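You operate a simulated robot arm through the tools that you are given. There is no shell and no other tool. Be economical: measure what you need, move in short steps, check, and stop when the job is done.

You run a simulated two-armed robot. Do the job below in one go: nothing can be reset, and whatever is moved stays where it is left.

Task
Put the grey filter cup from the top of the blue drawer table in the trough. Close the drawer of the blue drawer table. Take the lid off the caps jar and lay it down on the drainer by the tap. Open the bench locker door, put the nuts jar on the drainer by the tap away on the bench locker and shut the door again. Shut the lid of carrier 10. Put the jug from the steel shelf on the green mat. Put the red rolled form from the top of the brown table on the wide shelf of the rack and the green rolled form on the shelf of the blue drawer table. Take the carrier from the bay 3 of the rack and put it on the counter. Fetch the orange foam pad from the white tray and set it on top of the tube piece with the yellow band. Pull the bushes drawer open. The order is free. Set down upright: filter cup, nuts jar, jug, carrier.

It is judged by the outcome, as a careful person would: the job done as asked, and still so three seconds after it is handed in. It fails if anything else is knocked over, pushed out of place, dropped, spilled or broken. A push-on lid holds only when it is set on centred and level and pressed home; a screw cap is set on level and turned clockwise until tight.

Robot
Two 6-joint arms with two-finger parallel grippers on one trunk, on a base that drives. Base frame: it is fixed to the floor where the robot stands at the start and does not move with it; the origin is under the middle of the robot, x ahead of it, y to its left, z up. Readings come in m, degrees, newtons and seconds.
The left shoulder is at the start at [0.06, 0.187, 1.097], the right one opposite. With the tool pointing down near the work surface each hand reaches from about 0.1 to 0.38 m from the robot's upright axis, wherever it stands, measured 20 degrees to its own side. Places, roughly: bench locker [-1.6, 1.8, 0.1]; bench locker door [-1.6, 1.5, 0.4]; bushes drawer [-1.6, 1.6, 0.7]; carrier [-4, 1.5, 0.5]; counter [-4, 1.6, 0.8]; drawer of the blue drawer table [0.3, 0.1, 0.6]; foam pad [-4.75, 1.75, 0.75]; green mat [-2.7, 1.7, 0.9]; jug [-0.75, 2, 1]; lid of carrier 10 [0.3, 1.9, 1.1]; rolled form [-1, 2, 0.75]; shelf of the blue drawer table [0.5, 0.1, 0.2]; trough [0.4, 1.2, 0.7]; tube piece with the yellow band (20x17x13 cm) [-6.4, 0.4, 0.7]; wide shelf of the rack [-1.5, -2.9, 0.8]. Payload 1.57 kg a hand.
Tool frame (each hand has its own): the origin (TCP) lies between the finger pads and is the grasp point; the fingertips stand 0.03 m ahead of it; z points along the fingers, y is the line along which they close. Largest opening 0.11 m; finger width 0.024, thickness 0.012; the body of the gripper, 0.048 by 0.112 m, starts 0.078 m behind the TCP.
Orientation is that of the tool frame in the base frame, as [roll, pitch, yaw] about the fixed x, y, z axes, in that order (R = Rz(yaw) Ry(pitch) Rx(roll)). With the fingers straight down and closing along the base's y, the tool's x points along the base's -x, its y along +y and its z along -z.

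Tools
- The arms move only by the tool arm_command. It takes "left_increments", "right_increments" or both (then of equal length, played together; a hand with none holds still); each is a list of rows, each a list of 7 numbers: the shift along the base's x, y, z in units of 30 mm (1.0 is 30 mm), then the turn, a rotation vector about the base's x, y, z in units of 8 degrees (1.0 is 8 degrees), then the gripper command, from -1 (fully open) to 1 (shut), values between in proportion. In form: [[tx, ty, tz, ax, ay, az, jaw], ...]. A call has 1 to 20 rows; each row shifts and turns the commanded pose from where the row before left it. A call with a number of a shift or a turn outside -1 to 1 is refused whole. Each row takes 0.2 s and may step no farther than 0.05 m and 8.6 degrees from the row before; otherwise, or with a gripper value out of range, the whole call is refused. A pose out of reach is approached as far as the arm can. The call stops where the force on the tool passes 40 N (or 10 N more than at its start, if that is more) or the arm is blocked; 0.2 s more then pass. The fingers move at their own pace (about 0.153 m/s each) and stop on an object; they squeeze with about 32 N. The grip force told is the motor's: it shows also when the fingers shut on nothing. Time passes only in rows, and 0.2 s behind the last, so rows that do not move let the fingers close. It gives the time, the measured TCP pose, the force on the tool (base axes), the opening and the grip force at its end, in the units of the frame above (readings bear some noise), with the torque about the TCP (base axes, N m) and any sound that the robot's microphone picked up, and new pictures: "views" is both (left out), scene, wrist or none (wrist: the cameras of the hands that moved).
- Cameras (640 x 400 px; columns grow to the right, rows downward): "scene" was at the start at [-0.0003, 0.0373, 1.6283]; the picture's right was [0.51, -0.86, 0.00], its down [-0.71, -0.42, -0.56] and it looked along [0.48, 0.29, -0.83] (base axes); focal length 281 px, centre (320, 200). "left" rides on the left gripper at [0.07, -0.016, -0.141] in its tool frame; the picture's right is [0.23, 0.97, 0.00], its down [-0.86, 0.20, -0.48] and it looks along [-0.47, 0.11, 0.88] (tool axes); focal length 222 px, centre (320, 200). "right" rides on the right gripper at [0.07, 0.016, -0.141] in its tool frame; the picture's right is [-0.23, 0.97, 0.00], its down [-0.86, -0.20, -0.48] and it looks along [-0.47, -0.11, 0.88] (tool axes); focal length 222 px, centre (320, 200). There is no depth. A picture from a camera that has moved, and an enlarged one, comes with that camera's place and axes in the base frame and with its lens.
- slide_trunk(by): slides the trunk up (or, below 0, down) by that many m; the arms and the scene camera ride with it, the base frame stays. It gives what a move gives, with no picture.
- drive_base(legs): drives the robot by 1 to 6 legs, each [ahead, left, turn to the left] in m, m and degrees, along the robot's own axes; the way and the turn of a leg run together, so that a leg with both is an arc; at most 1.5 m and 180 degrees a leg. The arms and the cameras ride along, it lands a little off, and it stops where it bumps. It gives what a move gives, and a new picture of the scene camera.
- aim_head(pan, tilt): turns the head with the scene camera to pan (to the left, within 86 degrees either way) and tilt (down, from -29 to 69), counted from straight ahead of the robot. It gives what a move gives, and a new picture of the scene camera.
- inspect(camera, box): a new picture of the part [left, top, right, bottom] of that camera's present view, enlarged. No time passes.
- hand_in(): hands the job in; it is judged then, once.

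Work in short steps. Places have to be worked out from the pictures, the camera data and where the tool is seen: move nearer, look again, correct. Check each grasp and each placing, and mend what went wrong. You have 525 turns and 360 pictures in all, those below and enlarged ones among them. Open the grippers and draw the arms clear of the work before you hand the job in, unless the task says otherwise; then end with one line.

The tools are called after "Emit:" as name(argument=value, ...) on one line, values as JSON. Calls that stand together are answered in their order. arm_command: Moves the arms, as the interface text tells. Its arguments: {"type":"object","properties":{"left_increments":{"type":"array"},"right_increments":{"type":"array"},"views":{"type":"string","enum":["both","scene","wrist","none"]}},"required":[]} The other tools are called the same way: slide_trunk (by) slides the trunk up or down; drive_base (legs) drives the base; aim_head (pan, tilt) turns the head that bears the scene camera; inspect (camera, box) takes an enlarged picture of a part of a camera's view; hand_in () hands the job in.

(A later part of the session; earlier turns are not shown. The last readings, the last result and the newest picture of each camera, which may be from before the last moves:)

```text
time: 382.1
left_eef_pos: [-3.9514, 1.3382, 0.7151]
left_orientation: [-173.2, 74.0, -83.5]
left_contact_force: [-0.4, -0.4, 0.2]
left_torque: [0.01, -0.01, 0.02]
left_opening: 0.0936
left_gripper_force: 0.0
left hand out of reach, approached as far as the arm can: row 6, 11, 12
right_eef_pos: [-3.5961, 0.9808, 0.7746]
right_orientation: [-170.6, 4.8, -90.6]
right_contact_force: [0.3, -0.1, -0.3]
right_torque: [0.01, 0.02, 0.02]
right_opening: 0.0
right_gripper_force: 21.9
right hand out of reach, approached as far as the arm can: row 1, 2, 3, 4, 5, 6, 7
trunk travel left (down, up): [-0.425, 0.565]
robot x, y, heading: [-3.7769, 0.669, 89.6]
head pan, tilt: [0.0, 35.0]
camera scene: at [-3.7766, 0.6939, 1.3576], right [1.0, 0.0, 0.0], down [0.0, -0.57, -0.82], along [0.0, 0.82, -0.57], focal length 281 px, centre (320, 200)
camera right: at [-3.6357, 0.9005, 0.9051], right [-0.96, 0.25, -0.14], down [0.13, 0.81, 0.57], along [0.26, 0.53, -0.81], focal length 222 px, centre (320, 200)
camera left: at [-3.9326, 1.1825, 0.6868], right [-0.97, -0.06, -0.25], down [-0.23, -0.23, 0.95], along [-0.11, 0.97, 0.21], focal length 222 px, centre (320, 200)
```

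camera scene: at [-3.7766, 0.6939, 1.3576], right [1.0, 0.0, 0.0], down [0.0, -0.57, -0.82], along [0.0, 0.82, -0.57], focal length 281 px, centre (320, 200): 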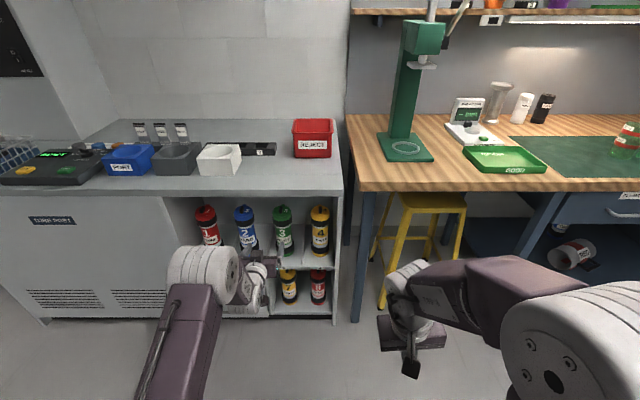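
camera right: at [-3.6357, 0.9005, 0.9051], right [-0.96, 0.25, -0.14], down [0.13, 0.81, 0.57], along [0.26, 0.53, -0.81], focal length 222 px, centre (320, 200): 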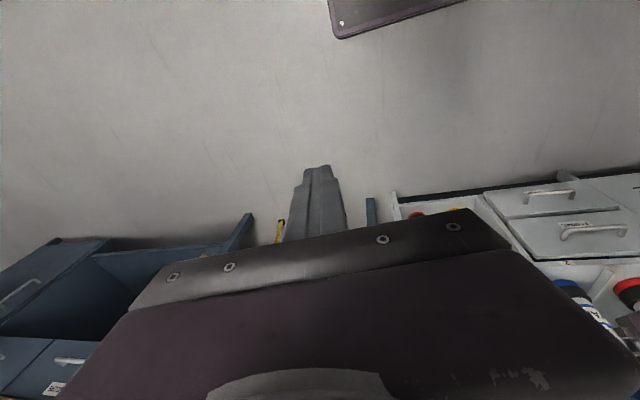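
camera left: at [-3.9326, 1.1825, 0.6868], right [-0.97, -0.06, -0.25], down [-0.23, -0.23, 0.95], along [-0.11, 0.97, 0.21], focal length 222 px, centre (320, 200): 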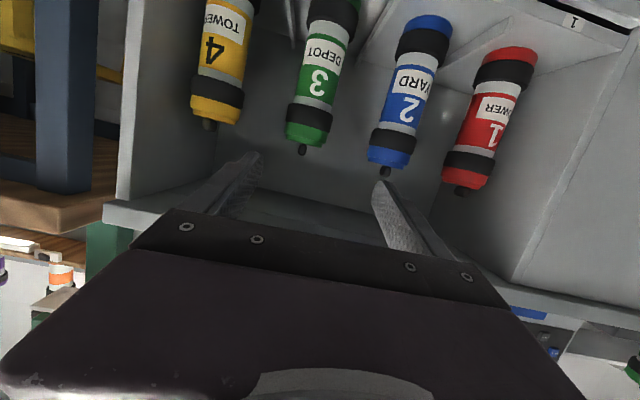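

Carrier 3 sits at ≈(-3.92,1.57), mid z≈0.565, third bay from the left. Lower the left hand to that height and centre it, then look.

Emit:
arm_command(left_increments=[[0.2, 0.2, -0.8, 0, 0, -0.4, -0.7], [0.2, 0.2, -0.8, 0, 0, -0.4, -0.7], [0.2, 0, -0.8, 0, 0, 0, -0.7], [0.2, 0, -0.8, 0, 0, 0, -0.7], [0.1, 0, -0.8, 0, 0, 0, -0.7], [0, 0, -0.8, 0, 0, 0, -0.7]], views="wrist")

```text
time: 383.5
left_eef_pos: [-3.9224, 1.3629, 0.5735]
left_orientation: [-172.7, 74.9, -89.5]
left_contact_force: [0.6, 0.0, -0.5]
left_torque: [-0.02, 0.03, -0.01]
left_opening: 0.0933
left_gripper_force: 0.0
left hand out of reach, approached as far as the arm can: row 1, 3, 5
right_eef_pos: [-3.5962, 0.9808, 0.774]
right_orientation: [-170.5, 4.7, -90.7]
right_contact_force: [-0.9, 1.6, -0.5]
right_torque: [0.0, 0.01, -0.01]
right_opening: 0.0
right_gripper_force: 20.8
trunk travel left (down, up): [-0.425, 0.565]
robot x, y, heading: [-3.7751, 0.666, 89.8]
head pan, tilt: [0.0, 35.0]
camera left: at [-3.9223, 1.2058, 0.5428], right [-0.97, 0.05, -0.25], down [-0.26, -0.21, 0.94], along [-0.01, 0.98, 0.22], focal length 222 px, centre (320, 200)
```

left: 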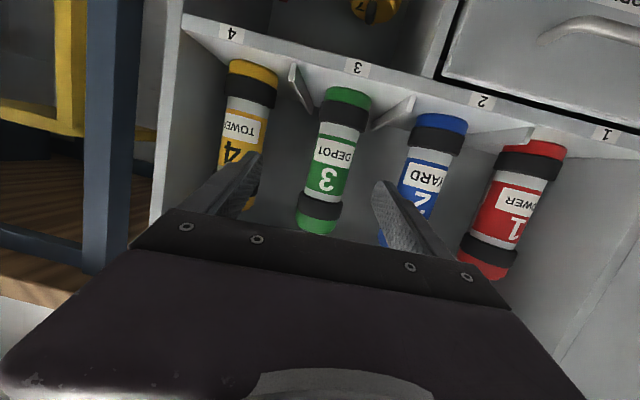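

Bay label 3 confirmed under carrier 3. Straighten yaw a bit, shift 1 cm, and drive ahead 0.2 to straddle the carrier.

Emit:
arm_command(left_increments=[[-0.3, 0, 0, 0, 0, 0.8, -0.7]], views="none")

Emit:
drive_base(legs=[[0.19, 0, 0]])

Emit:
inspect(camera="left", box=[120, 0, 520, 260])

```text
time: 383.9
left_eef_pos: [-3.9314, 1.3614, 0.5736]
left_orientation: [-172.8, 74.8, -83.1]
left_contact_force: [0.0, -0.6, 0.7]
left_torque: [-0.03, -0.01, 0.01]
left_opening: 0.0936
left_gripper_force: 0.1
right_eef_pos: [-3.5962, 0.9801, 0.7751]
right_orientation: [-170.5, 4.8, -90.6]
right_contact_force: [0.7, 0.1, 0.1]
right_torque: [-0.02, 0.01, -0.04]
right_opening: 0.0
right_gripper_force: 21.7
trunk travel left (down, up): [-0.425, 0.565]
robot x, y, heading: [-3.7743, 0.6671, 90.0]
head pan, tilt: [0.0, 35.0]
```

```text
time: 385.4
left_eef_pos: [-3.9295, 1.5556, 0.5725]
left_orientation: [-172.8, 74.8, -83.3]
left_contact_force: [-1.0, 0.8, -0.5]
left_torque: [0.04, 0.02, 0.01]
left_opening: 0.0934
left_gripper_force: 0.1
right_eef_pos: [-3.5942, 1.1737, 0.7745]
right_orientation: [-170.7, 4.7, -90.8]
right_contact_force: [-1.0, -0.5, 0.1]
right_torque: [-0.05, 0.02, -0.02]
right_opening: 0.0
right_gripper_force: 21.2
trunk travel left (down, up): [-0.425, 0.565]
robot x, y, heading: [-3.7746, 0.8578, 89.7]
head pan, tilt: [0.0, 35.0]
camera scene: at [-3.7758, 0.887, 1.3576], right [1.0, 0.0, 0.0], down [0.0, -0.57, -0.82], along [0.0, 0.82, -0.57], focal length 281 px, centre (320, 200)
```

scene: 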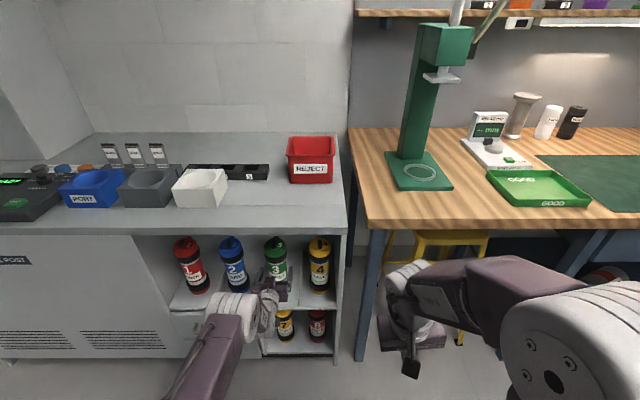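

```text
1.54 times, centred on (320, 130) of left
camera zoom: at [-3.9122, 1.3996, 0.5428], right [-0.97, -0.06, -0.25], down [-0.23, -0.24, 0.94], along [-0.11, 0.97, 0.22], focal length 342 px, centre (320, 308)
```

zoom: 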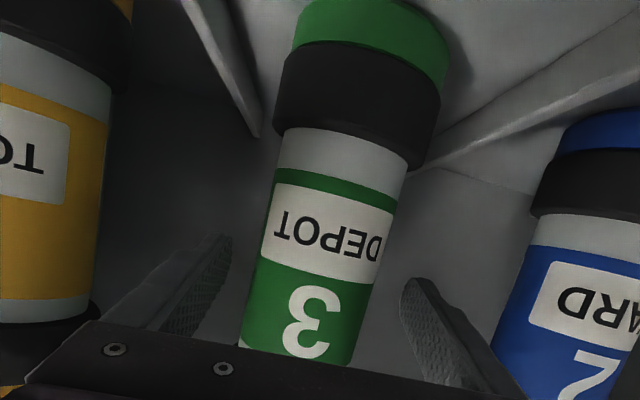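

Centred; advance 3 cm more and close.

Emit:
drive_base(legs=[[0.03, 0, 0]])

Emit:
arm_command(left_increments=[[0, 0, 0, 0, 0, 0, 1], [0, 0, 0, 0, 0, 0, 1], [0, 0, 0, 0, 0, 0, 1]], views="none")

```text
time: 386.3
left_eef_pos: [-3.9289, 1.5858, 0.5724]
left_orientation: [-172.8, 74.9, -83.3]
left_contact_force: [1.1, 0.8, -1.0]
left_torque: [0.01, 0.0, -0.02]
left_opening: 0.0935
left_gripper_force: 0.0
right_eef_pos: [-3.5947, 1.2032, 0.7732]
right_orientation: [-170.5, 4.8, -90.7]
right_contact_force: [-1.0, 0.6, -0.7]
right_torque: [-0.01, -0.02, -0.04]
right_opening: 0.0
right_gripper_force: 21.3
trunk travel left (down, up): [-0.425, 0.565]
robot x, y, heading: [-3.7759, 0.8868, 89.9]
head pan, tilt: [0.0, 35.0]
camera scene: at [-3.7756, 0.9177, 1.3576], right [1.0, 0.0, 0.0], down [0.0, -0.57, -0.82], along [0.0, 0.82, -0.57], focal length 281 px, centre (320, 200)
```

scene: 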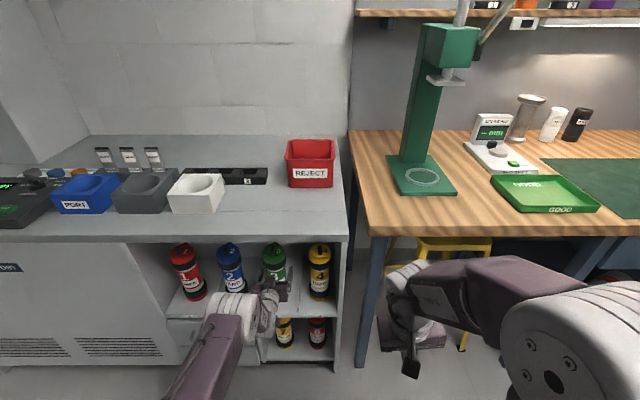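

```text
time: 387.1
left_eef_pos: [-3.9301, 1.585, 0.5733]
left_orientation: [-172.8, 74.8, -83.3]
left_contact_force: [-0.2, -0.2, -0.7]
left_torque: [-0.04, 0.15, -0.01]
left_opening: 0.0657
left_gripper_force: 32.1
right_eef_pos: [-3.5942, 1.2024, 0.7741]
right_orientation: [-170.6, 4.7, -90.7]
right_contact_force: [0.3, 0.1, -0.1]
right_torque: [-0.01, 0.03, 0.02]
right_opening: 0.0
right_gripper_force: 21.1
trunk travel left (down, up): [-0.425, 0.565]
robot x, y, heading: [-3.7748, 0.8869, 90.0]
head pan, tilt: [0.0, 35.0]
```

Gripped. Lift 4 cm with the trunk and back out.

Emit:
slide_trunk(by=0.045)

Emit:
drive_base(legs=[[-0.3, 0, 0]])

Emit:
slide_trunk(by=0.42)

```text
time: 387.9
left_eef_pos: [-3.9279, 1.585, 0.6178]
left_orientation: [-172.8, 74.8, -83.4]
left_contact_force: [0.4, -0.4, -3.4]
left_torque: [-0.01, -0.05, 0.01]
left_opening: 0.0654
left_gripper_force: 31.9
right_eef_pos: [-3.5934, 1.2025, 0.8192]
right_orientation: [-170.5, 4.7, -90.7]
right_contact_force: [0.6, 0.9, -0.3]
right_torque: [-0.02, -0.02, -0.01]
right_opening: 0.0001
right_gripper_force: 21.6
trunk travel left (down, up): [-0.47, 0.52]
robot x, y, heading: [-3.7724, 0.8861, 89.6]
head pan, tilt: [0.0, 35.0]
```

```text
time: 390.0
left_eef_pos: [-3.9317, 1.2867, 0.6186]
left_orientation: [-172.7, 75.0, -82.9]
left_contact_force: [0.5, -0.1, -2.1]
left_torque: [-0.04, 0.03, 0.0]
left_opening: 0.0653
left_gripper_force: 32.4
right_eef_pos: [-3.5957, 0.9042, 0.8196]
right_orientation: [-170.6, 4.8, -90.5]
right_contact_force: [0.9, -0.7, -0.5]
right_torque: [0.0, -0.03, -0.02]
right_opening: 0.0004
right_gripper_force: 21.3
trunk travel left (down, up): [-0.47, 0.52]
robot x, y, heading: [-3.7742, 0.5884, 89.9]
head pan, tilt: [0.0, 35.0]
camera scene: at [-3.7765, 0.6172, 1.4026], right [1.0, 0.0, 0.0], down [0.0, -0.57, -0.82], along [0.0, 0.82, -0.57], focal length 281 px, centre (320, 200)
```

scene: 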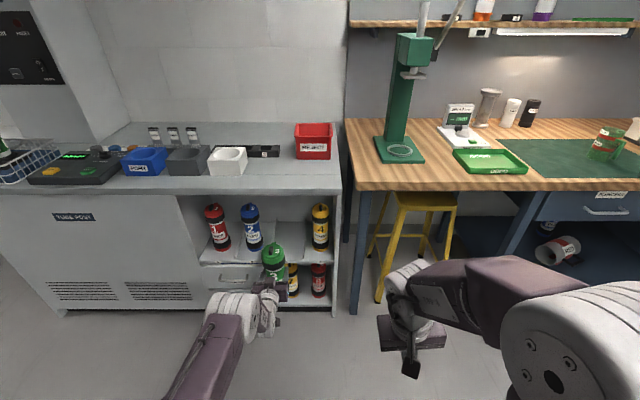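

```text
refused: 0.42 is not a number from -0.4 to 0.4
```

Carrier is out, upright. Raise the trunk 0.4 and drive ahead to place it on the counter at ≈(-3.93,1.64).

Emit:
slide_trunk(by=0.4)

Emit:
drive_base(legs=[[0.36, 0, 0]])

Emit:
slide_trunk(by=-0.07)

```text
time: 393.8
left_eef_pos: [-3.9331, 1.2873, 1.0189]
left_orientation: [-172.8, 74.7, -82.9]
left_contact_force: [0.3, 0.8, -2.6]
left_torque: [-0.03, -0.01, 0.01]
left_opening: 0.0652
left_gripper_force: 32.0
right_eef_pos: [-3.5954, 0.9062, 1.2185]
right_orientation: [-170.4, 4.6, -90.6]
right_contact_force: [-0.2, -0.6, -0.1]
right_torque: [-0.02, 0.01, -0.01]
right_opening: 0.0
right_gripper_force: 21.3
trunk travel left (down, up): [-0.87, 0.12]
robot x, y, heading: [-3.7732, 0.5864, 89.8]
head pan, tilt: [0.0, 35.0]
```

```text
time: 396.1
left_eef_pos: [-3.9362, 1.6414, 1.019]
left_orientation: [-172.7, 74.9, -82.8]
left_contact_force: [-0.1, -0.8, -2.5]
left_torque: [-0.01, -0.01, 0.01]
left_opening: 0.065
left_gripper_force: 32.0
right_eef_pos: [-3.5967, 1.2617, 1.2186]
right_orientation: [-170.5, 4.8, -90.1]
right_contact_force: [0.1, -0.1, -0.3]
right_torque: [0.0, 0.03, 0.02]
right_opening: 0.0
right_gripper_force: 21.0
trunk travel left (down, up): [-0.87, 0.12]
robot x, y, heading: [-3.7759, 0.9474, 90.3]
head pan, tilt: [0.0, 35.0]
camera scene: at [-3.7774, 0.973, 1.8027], right [1.0, 0.0, 0.0], down [0.0, -0.57, -0.82], along [0.0, 0.82, -0.57], focal length 281 px, centre (320, 200)
```

scene: 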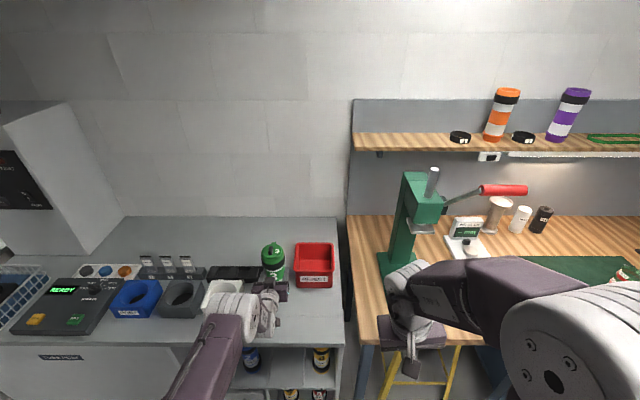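

```text
time: 397.2
left_eef_pos: [-3.9343, 1.6411, 0.9558]
left_orientation: [-172.7, 75.7, -82.9]
left_contact_force: [3.4, -0.9, 29.7]
left_torque: [0.46, 0.83, -0.03]
left_opening: 0.0656
left_gripper_force: 31.6
right_eef_pos: [-3.5971, 1.2588, 1.1508]
right_orientation: [-170.6, 4.9, -90.2]
right_contact_force: [-0.1, -0.1, -0.2]
right_torque: [-0.01, 0.03, -0.02]
right_opening: 0.0003
right_gripper_force: 21.7
trunk travel left (down, up): [-0.8, 0.19]
robot x, y, heading: [-3.7743, 0.9447, 90.1]
head pan, tilt: [0.0, 35.0]
```

Contact at 30 N: the carrier stands on the counter. Relieve, open, and back out straight.

Emit:
slide_trunk(by=0.004)

Emit:
arm_command(left_increments=[[0, 0, 0, 0, 0, 0, -0.7], [0, 0, 0, 0, 0, 0, -0.7]], views="wrist")

Emit:
drive_base(legs=[[-0.3, 0, 0]])

```text
time: 397.7
left_eef_pos: [-3.936, 1.6399, 0.9564]
left_orientation: [-172.8, 75.3, -83.0]
left_contact_force: [2.2, 3.2, 20.3]
left_torque: [0.71, 0.63, -0.17]
left_opening: 0.0652
left_gripper_force: 31.5
right_eef_pos: [-3.5973, 1.2604, 1.1534]
right_orientation: [-170.6, 4.9, -90.2]
right_contact_force: [0.1, -0.1, 0.3]
right_torque: [-0.01, -0.01, 0.02]
right_opening: 0.0
right_gripper_force: 21.5
trunk travel left (down, up): [-0.804, 0.186]
robot x, y, heading: [-3.7735, 0.9423, 90.1]
head pan, tilt: [0.0, 35.0]
```

```text
time: 398.3
left_eef_pos: [-3.9364, 1.641, 0.9515]
left_orientation: [-172.9, 74.8, -82.9]
left_contact_force: [-0.1, 0.4, -0.3]
left_torque: [0.02, 0.01, 0.0]
left_opening: 0.0934
left_gripper_force: 0.0
right_eef_pos: [-3.5992, 1.2622, 1.1526]
right_orientation: [-170.6, 4.7, -90.2]
right_contact_force: [0.3, 0.1, 0.0]
right_torque: [0.01, 0.04, 0.0]
right_opening: 0.0
right_gripper_force: 21.1
trunk travel left (down, up): [-0.804, 0.186]
robot x, y, heading: [-3.7746, 0.9464, 90.3]
head pan, tilt: [0.0, 35.0]
camera left: at [-3.9174, 1.4859, 0.9221], right [-0.97, -0.06, -0.25], down [-0.23, -0.24, 0.94], along [-0.12, 0.97, 0.22], focal length 222 px, centre (320, 200)
```

left: 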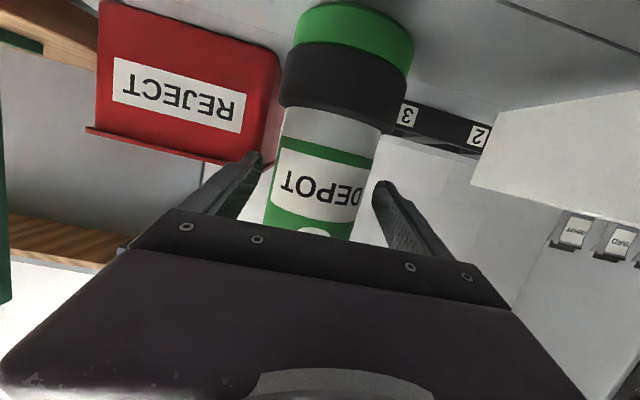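

```text
time: 400.4
left_eef_pos: [-3.9356, 1.3426, 0.9506]
left_orientation: [-172.8, 74.8, -82.8]
left_contact_force: [-0.5, 0.2, 0.3]
left_torque: [-0.01, 0.0, 0.02]
left_opening: 0.0935
left_gripper_force: 0.0
right_eef_pos: [-3.5978, 0.9649, 1.1527]
right_orientation: [-170.6, 4.7, -90.2]
right_contact_force: [1.0, 0.2, -0.4]
right_torque: [0.0, -0.03, -0.01]
right_opening: 0.0
right_gripper_force: 21.1
trunk travel left (down, up): [-0.804, 0.186]
robot x, y, heading: [-3.7745, 0.6465, 90.3]
head pan, tilt: [0.0, 35.0]
camera scene: at [-3.7759, 0.6763, 1.7366], right [1.0, 0.0, 0.0], down [0.0, -0.57, -0.82], along [0.0, 0.82, -0.57], focal length 281 px, centre (320, 200)
```

scene: 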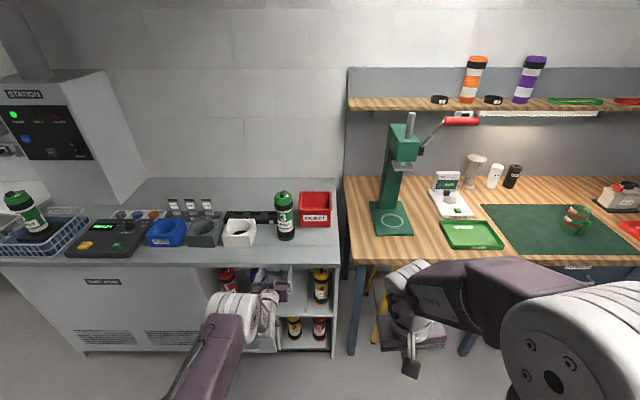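

The carrier stands on the counter. Now locate the orange foam pad to the left; zoom.

Emit:
inspect(camera="scene", box=[0, 170, 220, 280])

```text
2.91 times, centred on (110, 225) of scene
camera zoom: at [-3.7759, 0.6763, 1.7366], right [1.0, 0.0, 0.0], down [0.0, -0.57, -0.82], along [0.0, 0.82, -0.57], focal length 819 px, centre (931, 127)
```

zoom: 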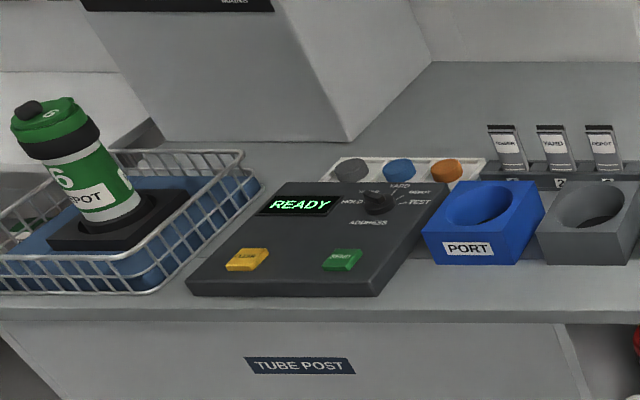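

The orange pad is in the white tray at ≈(-4.61,1.79). Restore the left hand to pointing down, raise it, and drive left.

Emit:
arm_command(left_increments=[[0, -0.3, 0.2, -1, 0, 0, -1], [0, -0.3, 0.2, -1, 0, 0, -1], [0, -0.3, 0.2, -1, 0, 0, -1], [0, -0.5, 0.2, -1, 0, 0, -1], [0, -0.5, 0.2, -1, 0, 0, -1], [0, -0.5, 0.2, -1, 0, 0, -1], [0, -0.5, 0.2, -1, 0, 0, -1], [0, -0.5, 0.2, -1, 0, 0, -1], [0, -0.5, 0.2, -1, 0, 0, -1], [0, -0.5, 0.2, -0.4, 0, -0.5, -1], [0, -0.5, 0.5, 0, 0, 0, -1], [0, -0.5, 0.5, 0, 0, 0, -1]], views="none")

Emit:
drive_base(legs=[[0, 0.65, 0], [0.3, 0, 0]])

```text
time: 403.0
left_eef_pos: [-3.9393, 1.1835, 1.0401]
left_orientation: [179.3, 2.5, -92.3]
left_contact_force: [0.9, -0.7, 0.0]
left_torque: [0.0, 0.03, -0.01]
left_opening: 0.1102
left_gripper_force: 0.0
left hand out of reach, approached as far as the arm can: row 5, 6
right_eef_pos: [-3.5968, 0.9613, 1.1539]
right_orientation: [-170.5, 4.8, -90.2]
right_contact_force: [1.1, -0.2, 0.2]
right_torque: [0.04, -0.02, 0.04]
right_opening: 0.0
right_gripper_force: 21.5
trunk travel left (down, up): [-0.804, 0.186]
robot x, y, heading: [-3.7748, 0.6447, 90.2]
head pan, tilt: [0.0, 35.0]
```

```text
time: 408.3
left_eef_pos: [-4.5878, 1.4864, 1.0413]
left_orientation: [179.5, 2.6, -92.5]
left_contact_force: [-0.4, 0.0, 0.2]
left_torque: [0.03, -0.01, 0.03]
left_opening: 0.1102
left_gripper_force: 0.0
right_eef_pos: [-4.2467, 1.2614, 1.1545]
right_orientation: [-170.5, 4.7, -90.7]
right_contact_force: [-0.7, 0.5, 0.6]
right_torque: [0.0, -0.03, 0.0]
right_opening: 0.0
right_gripper_force: 21.2
trunk travel left (down, up): [-0.804, 0.186]
robot x, y, heading: [-4.4271, 0.9473, 89.7]
head pan, tilt: [0.0, 35.0]
camera scene: at [-4.428, 0.9734, 1.7367], right [1.0, 0.0, 0.0], down [0.0, -0.57, -0.82], along [0.0, 0.82, -0.57], focal length 281 px, centre (320, 200)
```

scene: 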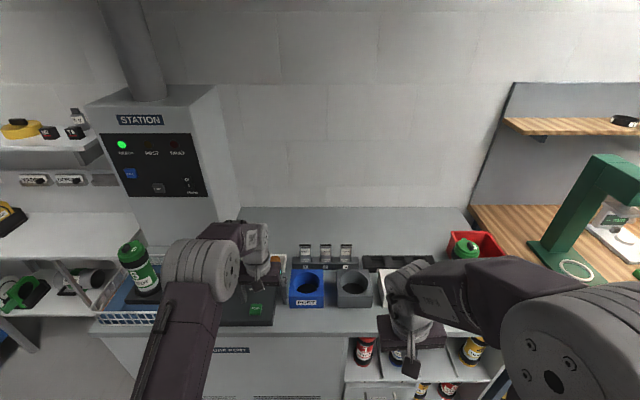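

Emit:
drive_base(legs=[[0.22, 0, 0]])

Emit:
inspect(camera="left", box=[160, 0, 480, 220])

```text
time: 410.0
left_eef_pos: [-4.5905, 1.7092, 1.04]
left_orientation: [179.5, 2.6, -92.4]
left_contact_force: [0.2, -0.3, 0.2]
left_torque: [0.01, 0.01, 0.0]
left_opening: 0.1098
left_gripper_force: 0.1
right_eef_pos: [-4.2485, 1.4857, 1.1541]
right_orientation: [-170.4, 4.8, -90.4]
right_contact_force: [0.3, 0.2, -0.6]
right_torque: [-0.01, 0.02, -0.02]
right_opening: 0.0
right_gripper_force: 21.2
trunk travel left (down, up): [-0.804, 0.186]
robot x, y, heading: [-4.4283, 1.1714, 90.1]
head pan, tilt: [0.0, 35.0]
camera scene: at [-4.4279, 1.1958, 1.7367], right [1.0, 0.0, 0.0], down [0.0, -0.57, -0.82], along [0.0, 0.82, -0.57], focal length 281 px, centre (320, 200)
```

scene: 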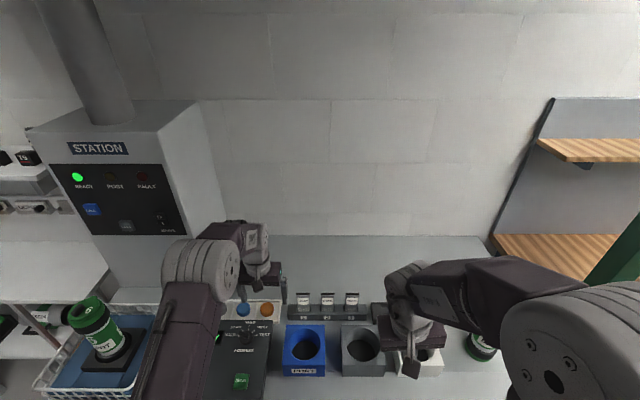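

```text
1.82 times, centred on (320, 110) of left
camera zoom: at [-4.5746, 1.631, 1.1788], right [-0.98, -0.19, 0.0], down [-0.16, 0.84, 0.52], along [-0.1, 0.51, -0.85], focal length 404 px, centre (320, 364)
```

zoom: 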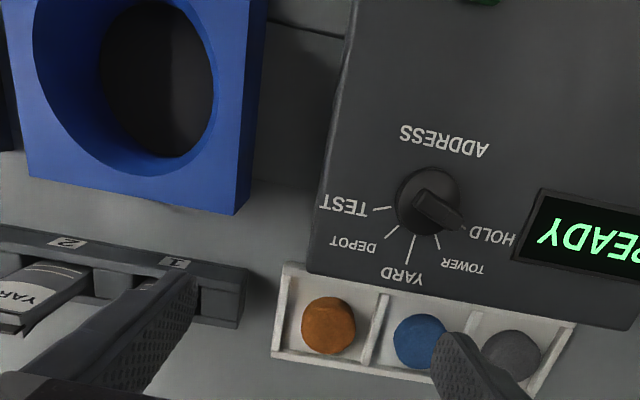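

Pad at ≈(-4.608,1.773), top z≈0.88, ~4.5 cm across. Drive ahead 5 cm, set the jaw to ~0.06, and descend part-way for a check.

Emit:
drive_base(legs=[[0.05, 0, 0]])

Emit:
arm_command(left_increments=[[-0.6, 0.45, 0, 0, 0, 0, -0.1], [0, 0, -0.8, 0, 0, 0, -0.1], [0, 0, -0.8, 0, 0, 0, -0.1], [0, 0, -0.8, 0, 0, 0, -0.1], [0, 0, -0.8, 0, 0, 0, -0.1]], views="wrist")

```text
time: 410.9
left_eef_pos: [-4.5896, 1.7534, 1.0434]
left_orientation: [179.4, 3.0, -92.4]
left_contact_force: [0.3, -0.5, 0.1]
left_torque: [0.05, 0.04, 0.02]
left_opening: 0.1098
left_gripper_force: 0.1
right_eef_pos: [-4.2481, 1.5286, 1.1544]
right_orientation: [-170.5, 5.2, -90.4]
right_contact_force: [0.5, -0.9, 0.6]
right_torque: [0.05, 0.0, -0.03]
right_opening: 0.0
right_gripper_force: 21.2
trunk travel left (down, up): [-0.804, 0.186]
robot x, y, heading: [-4.4284, 1.2229, 89.8]
head pan, tilt: [0.0, 35.0]
camera scene: at [-4.4279, 1.2381, 1.7369], right [1.0, 0.0, 0.0], down [0.0, -0.57, -0.82], along [0.0, 0.82, -0.57], focal length 281 px, centre (320, 200)
```

scene: 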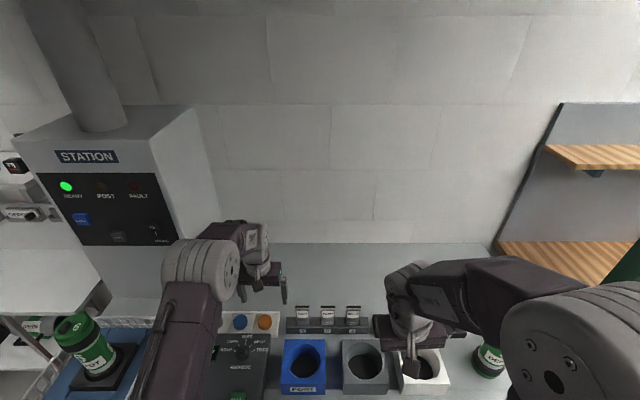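

```text
time: 412.1
left_eef_pos: [-4.6064, 1.774, 0.9443]
left_orientation: [179.5, 2.7, -92.3]
left_contact_force: [-0.3, -0.1, 0.5]
left_torque: [0.0, 0.01, -0.01]
left_opening: 0.0606
left_gripper_force: 0.1
right_eef_pos: [-4.2471, 1.5352, 1.1524]
right_orientation: [-170.5, 4.8, -90.5]
right_contact_force: [-0.7, -0.2, -0.5]
right_torque: [-0.03, 0.0, -0.01]
right_opening: 0.0001
right_gripper_force: 21.9
trunk travel left (down, up): [-0.804, 0.186]
robot x, y, heading: [-4.4282, 1.2167, 90.0]
head pan, tilt: [0.0, 35.0]
camera left: at [-4.5917, 1.6965, 1.0822], right [-0.98, -0.19, 0.0], down [-0.16, 0.84, 0.52], along [-0.1, 0.51, -0.85], focal length 222 px, centre (320, 200)
```

left: 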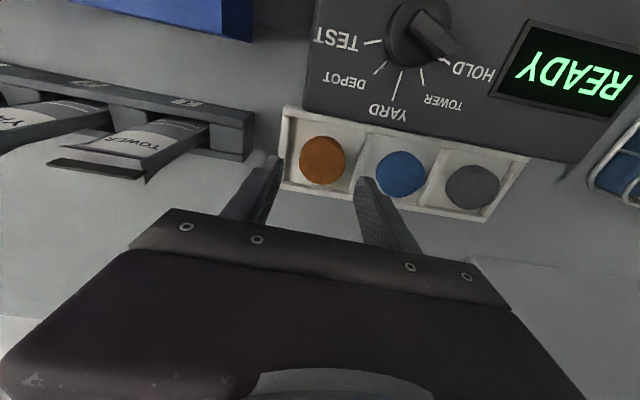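

Pad top z≈0.87 at (-4.610,1.778). Narrow to 0.054 and descend so the fingers straddle the pad.

Emit:
arm_command(left_increments=[[-0.12, 0.13, -0.5, 0, 0, 0, 0.02], [0, 0, -0.6, 0, 0, 0, 0.02], [0, 0, -0.5, 0, 0, 0, 0.02], [0, 0, -0.3, 0, 0, 0, 0.02]], views="wrist")

```text
time: 413.1
left_eef_pos: [-4.6116, 1.7802, 0.8971]
left_orientation: [179.3, 3.6, -92.4]
left_contact_force: [-0.4, -14.0, 40.9]
left_torque: [-0.79, 1.45, 0.55]
left_opening: 0.0527
left_gripper_force: 0.0
right_eef_pos: [-4.2465, 1.531, 1.1546]
right_orientation: [-170.6, 5.0, -90.3]
right_contact_force: [0.4, 0.1, 0.0]
right_torque: [-0.01, 0.01, -0.02]
right_opening: 0.0
right_gripper_force: 21.5
trunk travel left (down, up): [-0.804, 0.186]
robot x, y, heading: [-4.4293, 1.2182, 90.1]
head pan, tilt: [0.0, 35.0]
stopped in row 4 (left hand): the force on the tool passed its limit (the readings are from after the stop); the commanded pose is now the measured one
camera left: at [-4.5958, 1.7001, 1.0329], right [-0.98, -0.19, 0.0], down [-0.16, 0.83, 0.53], along [-0.1, 0.53, -0.85], focal length 222 px, centre (320, 200)
```

left: 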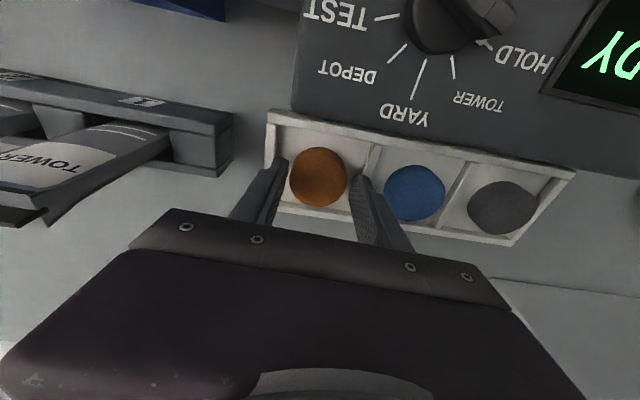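

The cell is only ~0.069 m wide in x but ~0.083 in y, so I rise, turn the hand 90° and grip along y.

Emit:
arm_command(left_increments=[[0, 0, 1, 0, 0, 0, 0], [0, 0, 1, 0, 0, 1, 0], [0, 0, 0, 0, 0, 1, 0], [0, 0, 0, 0, 0, 1, 0], [0, 0, 0, 0, 0, 1, 0], [0, 0, 0, 0, 0, 1, 0], [0, 0, 0, 0, 0, 1, 0], [0, 0, 0, 0, 0, 1, 0], [0, 0, 0, 0, 0, 1, 0], [0, 0, 0, 0, 0, 1, 0], [0, 0, 0, 0, 0, 1, 0], [0, 0, 0, 0, 0, 1, 0]], views="wrist")

```text
time: 415.7
left_eef_pos: [-4.6117, 1.783, 0.9507]
left_orientation: [179.4, 3.4, -4.3]
left_contact_force: [-1.0, 0.5, 0.3]
left_torque: [0.03, -0.01, -0.02]
left_opening: 0.0553
left_gripper_force: 0.0
right_eef_pos: [-4.2478, 1.5354, 1.1527]
right_orientation: [-170.6, 4.7, -90.4]
right_contact_force: [1.3, -0.5, -0.3]
right_torque: [0.01, 0.01, 0.01]
right_opening: 0.0
right_gripper_force: 20.7
trunk travel left (down, up): [-0.804, 0.186]
robot x, y, heading: [-4.4272, 1.2204, 89.8]
head pan, tilt: [0.0, 35.0]
camera left: at [-4.5324, 1.7933, 1.0883], right [0.15, -0.99, 0.0], down [-0.84, -0.13, 0.53], along [-0.52, -0.08, -0.85], focal length 222 px, centre (320, 200)
```

left: 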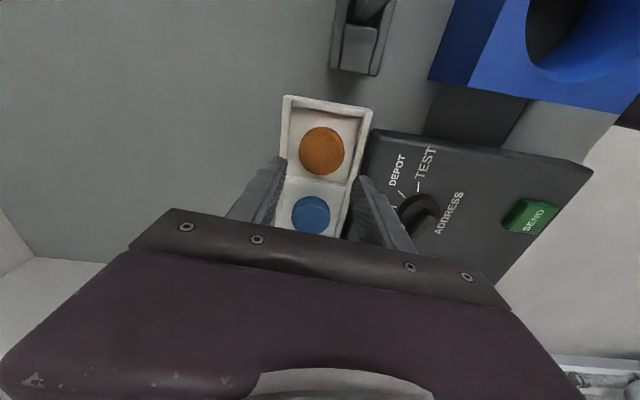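

The cell is about 7 cm square, so only a diagonal grip fits. Turn to 45°, jaw 0.049, centre on the pad, and descend.

Emit:
arm_command(left_increments=[[0, 0, 0, 0, 0, -1, 0.1], [0, 0, 0, 0, 0, -1, 0.1], [0, 0, 0, 0, 0, -1, 0.1], [0, 0, 0, 0, 0, -1, 0.1], [0, 0, 0, 0, 0, -1, 0.1], [0.1, -0.1, 0, 0, 0, -0.4, 0.1], [0, 0, -0.8, 0, 0, 0, 0.1]], views="wrist")

```text
time: 417.3
left_eef_pos: [-4.6103, 1.7798, 0.9276]
left_orientation: [179.3, 3.3, -47.8]
left_contact_force: [-0.3, -0.7, -0.5]
left_torque: [0.0, -0.02, -0.01]
left_opening: 0.0495
left_gripper_force: 0.1
right_eef_pos: [-4.2482, 1.5362, 1.1526]
right_orientation: [-170.5, 4.6, -90.4]
right_contact_force: [0.6, 0.9, 0.2]
right_torque: [0.0, 0.0, 0.01]
right_opening: 0.0
right_gripper_force: 21.1
trunk travel left (down, up): [-0.804, 0.186]
robot x, y, heading: [-4.4258, 1.2204, 90.1]
head pan, tilt: [0.0, 35.0]
camera left: at [-4.5439, 1.7337, 1.0638], right [-0.57, -0.82, 0.0], down [-0.7, 0.48, 0.53], along [-0.43, 0.3, -0.85], focal length 222 px, centre (320, 200)
```

left: 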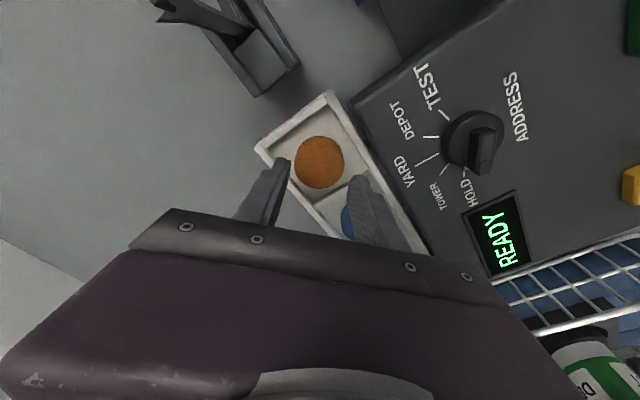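

Aligned. Descend gently to z≈0.885.

Emit:
arm_command(left_increments=[[0.05, -0.03, -0.5, 0, 0, 0, 0.1], [0, 0, -0.4, 0, 0, 0, 0.1], [0, 0, -0.3, 0, 0, 0, 0.1], [0, 0, -0.25, 0, 0, 0, 0.1]], views="wrist")

```text
time: 418.3
left_eef_pos: [-4.6081, 1.7787, 0.888]
left_orientation: [179.9, 3.9, -47.5]
left_contact_force: [-1.4, 2.2, 34.7]
left_torque: [0.3, -0.71, -0.17]
left_opening: 0.0481
left_gripper_force: 0.0
right_eef_pos: [-4.2466, 1.5327, 1.1552]
right_orientation: [-170.6, 4.8, -90.4]
right_contact_force: [1.1, -0.5, -0.5]
right_torque: [0.0, 0.0, 0.0]
right_opening: 0.0001
right_gripper_force: 21.1
trunk travel left (down, up): [-0.804, 0.186]
robot x, y, heading: [-4.4237, 1.2207, 89.9]
head pan, tilt: [0.0, 35.0]
camera left: at [-4.5406, 1.7308, 1.0247], right [-0.57, -0.82, -0.01], down [-0.7, 0.47, 0.54], along [-0.44, 0.31, -0.84], focal length 222 px, centre (320, 200)
```

left: 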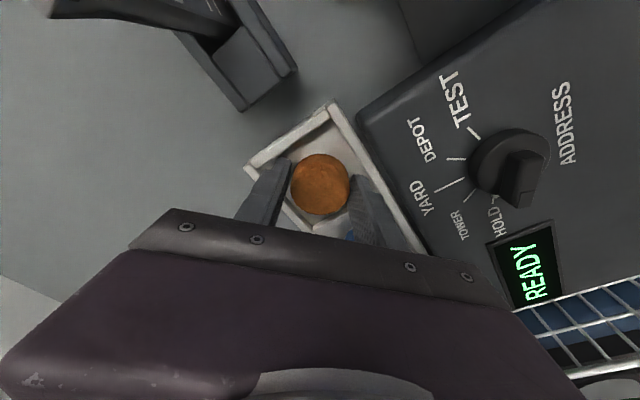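

Contact at tip z≈0.858. Close and see if the pad is gripped.

Emit:
arm_command(left_increments=[[0, 0, 0.1, 0, 0, 0, 1], [0, 0, 0, 0, 0, 0, 1], [0, 0, 0, 0, 0, 0, 1]], views="none")

Emit:
arm_command(left_increments=[[0, 0, 0.5, 0, 0, 0, 1], [0, 0, 0.8, 0, 0, 0, 1], [0, 0, 0.8, 0, 0, 0, 1]], views="wrist")

```text
time: 419.1
left_eef_pos: [-4.6058, 1.7767, 0.888]
left_orientation: [179.4, 3.5, -47.7]
left_contact_force: [1.3, 8.7, 26.7]
left_torque: [0.53, -0.73, 0.07]
left_opening: 0.0431
left_gripper_force: 31.5
right_eef_pos: [-4.2477, 1.5335, 1.1541]
right_orientation: [-170.6, 4.7, -90.3]
right_contact_force: [0.3, 0.1, -0.1]
right_torque: [0.03, 0.01, -0.03]
right_opening: 0.0
right_gripper_force: 20.9
trunk travel left (down, up): [-0.804, 0.186]
robot x, y, heading: [-4.4249, 1.2205, 90.1]
head pan, tilt: [0.0, 35.0]
```

```text
time: 419.9
left_eef_pos: [-4.6078, 1.7772, 0.9497]
left_orientation: [179.4, 3.3, -47.6]
left_contact_force: [-0.1, 0.0, -1.4]
left_torque: [-0.01, -0.02, -0.02]
left_opening: 0.0426
left_gripper_force: 31.8
right_eef_pos: [-4.2475, 1.5352, 1.1528]
right_orientation: [-170.6, 4.7, -90.4]
right_contact_force: [0.1, 0.6, -0.6]
right_torque: [-0.01, 0.01, 0.01]
right_opening: 0.0
right_gripper_force: 21.6
trunk travel left (down, up): [-0.804, 0.186]
robot x, y, heading: [-4.43, 1.2193, 89.8]
head pan, tilt: [0.0, 35.0]
camera left: at [-4.5412, 1.7315, 1.0876], right [-0.57, -0.82, 0.0], down [-0.7, 0.48, 0.53], along [-0.44, 0.3, -0.85], focal length 222 px, centre (320, 200)
```

left: 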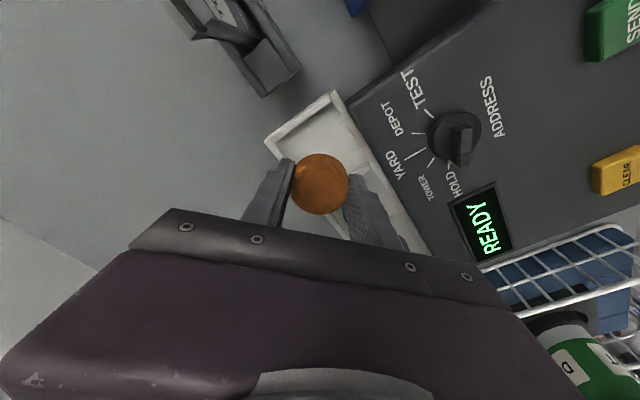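

Pad gripped. Raise it, rotate hand back, back off and look toward the tube piece (-6.4,0.4).

Emit:
arm_command(left_increments=[[0, 0, 1, 0, 0, 0, 1], [0, 0, 1, 0, 0, 0, 1], [0, 0, 1, 0, 0, 0, 1], [0, 0, 1, 0, 0, 0, 1], [0, -0.5, 1, 0, 0, -1, 1], [0, -0.5, 0, 0, 0, -1, 1], [0, -0.5, 0, 0, 0, -1, 1], [0, -0.5, 0, 0, 0, -1, 1], [0, -0.5, 0, 0, 0, -1, 1], [0, -0.5, 0, 0, 0, -0.5, 1]], views="none")

Emit:
drive_base(legs=[[-0.6, 0, 0]])

Emit:
aim_head(pan=75, tilt=25)

```text
time: 422.1
left_eef_pos: [-4.6085, 1.6871, 1.1002]
left_orientation: [179.3, 3.3, -91.6]
left_contact_force: [-0.9, -1.5, 0.0]
left_torque: [0.03, -0.03, -0.01]
left_opening: 0.0427
left_gripper_force: 32.5
right_eef_pos: [-4.2484, 1.5354, 1.1538]
right_orientation: [-170.4, 4.9, -90.4]
right_contact_force: [-0.4, -0.3, -0.4]
right_torque: [0.05, -0.01, 0.03]
right_opening: 0.0003
right_gripper_force: 21.3
trunk travel left (down, up): [-0.804, 0.186]
robot x, y, heading: [-4.4274, 1.222, 90.1]
head pan, tilt: [0.0, 35.0]
```

```text
time: 425.5
left_eef_pos: [-4.6077, 1.0814, 1.0982]
left_orientation: [179.3, 3.3, -91.4]
left_contact_force: [0.0, 0.2, -0.6]
left_torque: [-0.01, 0.02, 0.01]
left_opening: 0.0425
left_gripper_force: 32.2
right_eef_pos: [-4.2473, 0.9322, 1.1508]
right_orientation: [-170.4, 4.7, -90.2]
right_contact_force: [-0.2, -0.2, -0.2]
right_torque: [-0.01, 0.04, 0.0]
right_opening: 0.0
right_gripper_force: 21.5
trunk travel left (down, up): [-0.804, 0.186]
robot x, y, heading: [-4.4205, 0.6158, 90.4]
head pan, tilt: [0.0, 35.0]
camera scene: at [-4.4264, 0.6442, 1.7366], right [1.0, 0.0, 0.0], down [0.0, -0.57, -0.82], along [0.0, 0.82, -0.57], focal length 281 px, centre (320, 200)
```

scene: 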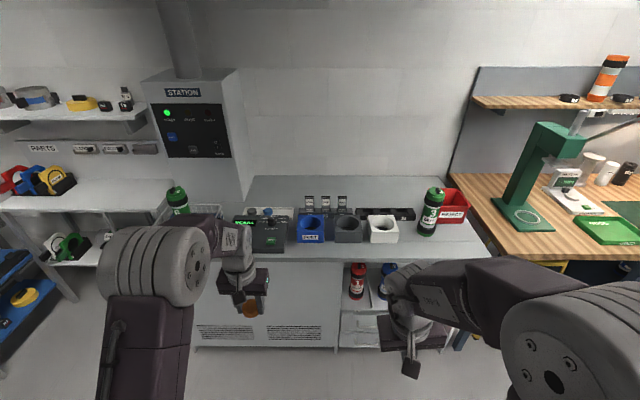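

```text
time: 427.0
left_eef_pos: [-4.6092, 1.082, 1.099]
left_orientation: [179.3, 3.3, -91.4]
left_contact_force: [-0.5, -0.1, -0.1]
left_torque: [0.03, 0.0, 0.01]
left_opening: 0.0429
left_gripper_force: 31.5
right_eef_pos: [-4.2478, 0.9313, 1.1538]
right_orientation: [-170.4, 4.7, -90.2]
right_contact_force: [-0.4, 0.0, 0.1]
right_torque: [-0.01, 0.0, 0.01]
right_opening: 0.0001
right_gripper_force: 21.6
trunk travel left (down, up): [-0.804, 0.186]
robot x, y, heading: [-4.424, 0.6151, 90.3]
head pan, tilt: [75.0, 25.0]
camera scene: at [-4.5151, 0.5781, 1.7524], right [0.25, 0.97, 0.0], down [0.41, -0.11, -0.91], along [-0.88, 0.23, -0.42], focal length 281 px, centre (320, 200)
```

scene: 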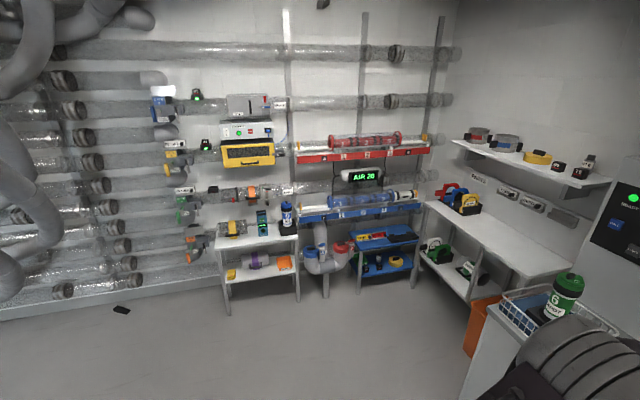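

Emit:
inspect(camera="scene", box=[200, 190, 320, 310])

```text
3.33 times, centred on (260, 250) of scene
camera zoom: at [-4.5151, 0.5781, 1.7524], right [0.25, 0.97, 0.0], down [0.41, -0.11, -0.91], along [-0.88, 0.23, -0.42], focal length 938 px, centre (520, 33)
```

zoom: 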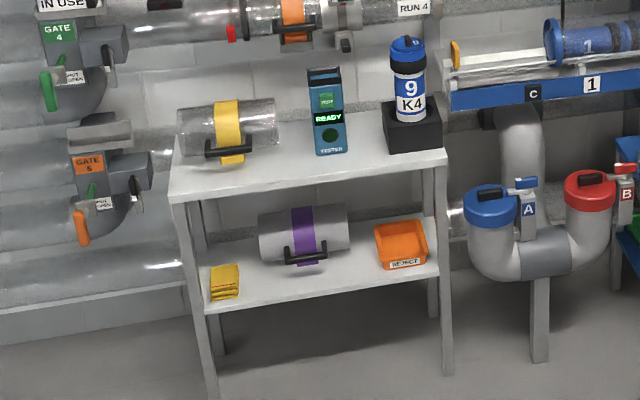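

The tube piece with the yellow band lies on the white table at ≈(-6.4,0.41), top ≈z 0.77. Turn to face it and drive up.

Emit:
drive_base(legs=[[0, 0, 89.7], [1.25, 0, 0]])

Emit:
aim_head(pan=15, tilt=45)

```text
time: 437.1
left_eef_pos: [-6.1306, 0.415, 1.099]
left_orientation: [179.4, 3.2, -1.1]
left_contact_force: [0.3, -0.4, -0.2]
left_torque: [0.0, 0.02, -0.02]
left_opening: 0.0427
left_gripper_force: 32.4
right_eef_pos: [-5.9827, 0.7753, 1.1536]
right_orientation: [-170.6, 4.7, 0.2]
right_contact_force: [0.4, 0.3, 1.0]
right_torque: [-0.01, 0.01, 0.01]
right_opening: 0.0
right_gripper_force: 21.0
trunk travel left (down, up): [-0.804, 0.186]
robot x, y, heading: [-5.6662, 0.6003, -179.5]
head pan, tilt: [75.0, 25.0]
camera scene: at [-5.6303, 0.5121, 1.7524], right [-0.97, 0.25, 0.0], down [0.1, 0.41, -0.91], along [-0.23, -0.88, -0.42], focal length 281 px, centre (320, 200)
```

scene: 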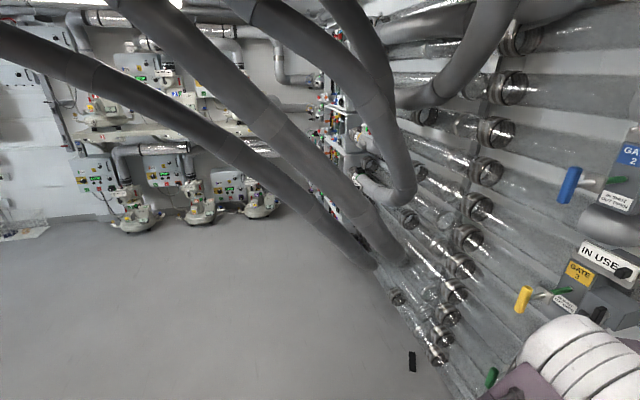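

```text
time: 438.4
left_eef_pos: [-6.1326, 0.414, 1.0984]
left_orientation: [179.2, 3.3, -1.1]
left_contact_force: [0.4, 0.0, -0.5]
left_torque: [0.03, -0.01, 0.02]
left_opening: 0.0425
left_gripper_force: 31.6
right_eef_pos: [-5.9846, 0.7749, 1.1538]
right_orientation: [-170.5, 4.7, 0.3]
right_contact_force: [0.4, -0.1, -0.4]
right_torque: [-0.01, 0.03, 0.0]
right_opening: 0.0
right_gripper_force: 21.9
trunk travel left (down, up): [-0.804, 0.186]
robot x, y, heading: [-5.6671, 0.5989, -179.3]
head pan, tilt: [15.0, 45.0]
camera scene: at [-5.6865, 0.5793, 1.7218], right [-0.27, 0.96, 0.0], down [0.68, 0.19, -0.71], along [-0.68, -0.19, -0.71], focal length 281 px, centre (320, 200)
```

scene: 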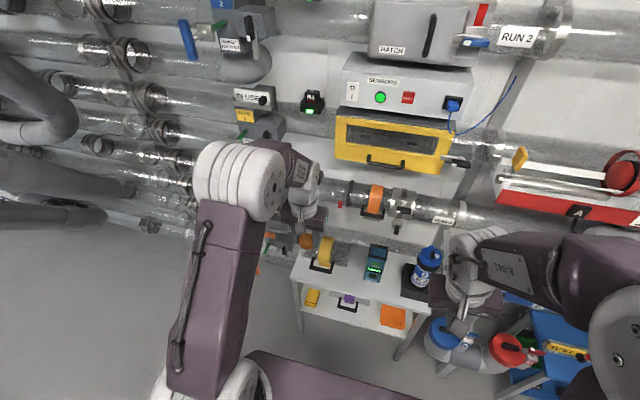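

Emit:
inspect(camera="left", box=[120, 0, 520, 260])

Emit:
inspect(camera="scene", box=[260, 150, 460, 300])

```text
1.54 times, centred on (320, 130) of left
camera zoom: at [-6.0535, 0.4302, 1.2357], right [0.21, -0.98, 0.0], down [-0.83, -0.18, 0.53], along [-0.52, -0.11, -0.85], focal length 342 px, centre (320, 308)
```

zoom: 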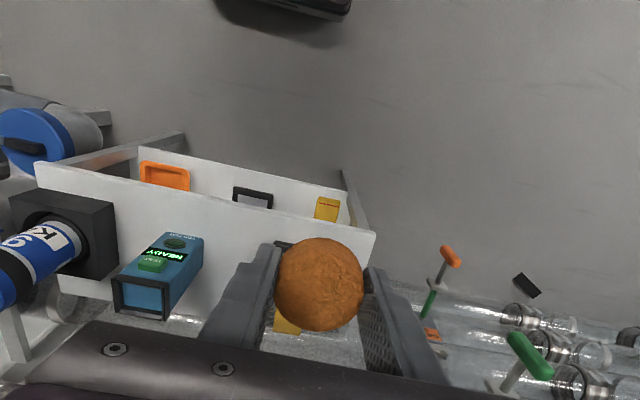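

```text
2.67 times, centred on (360, 225) of scene
camera zoom: at [-5.6865, 0.5793, 1.7218], right [-0.27, 0.96, 0.0], down [0.68, 0.19, -0.71], along [-0.68, -0.19, -0.71], focal length 750 px, centre (213, 133)
```

zoom: 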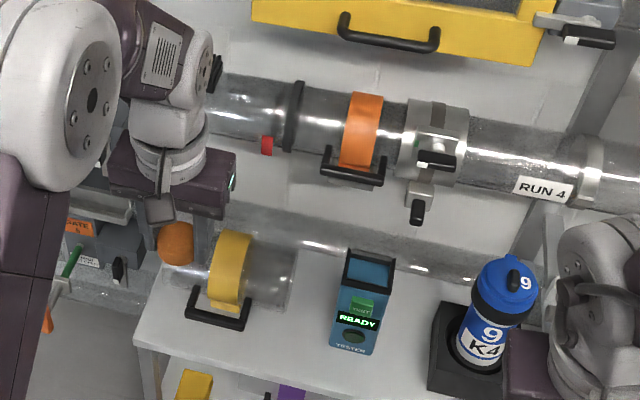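

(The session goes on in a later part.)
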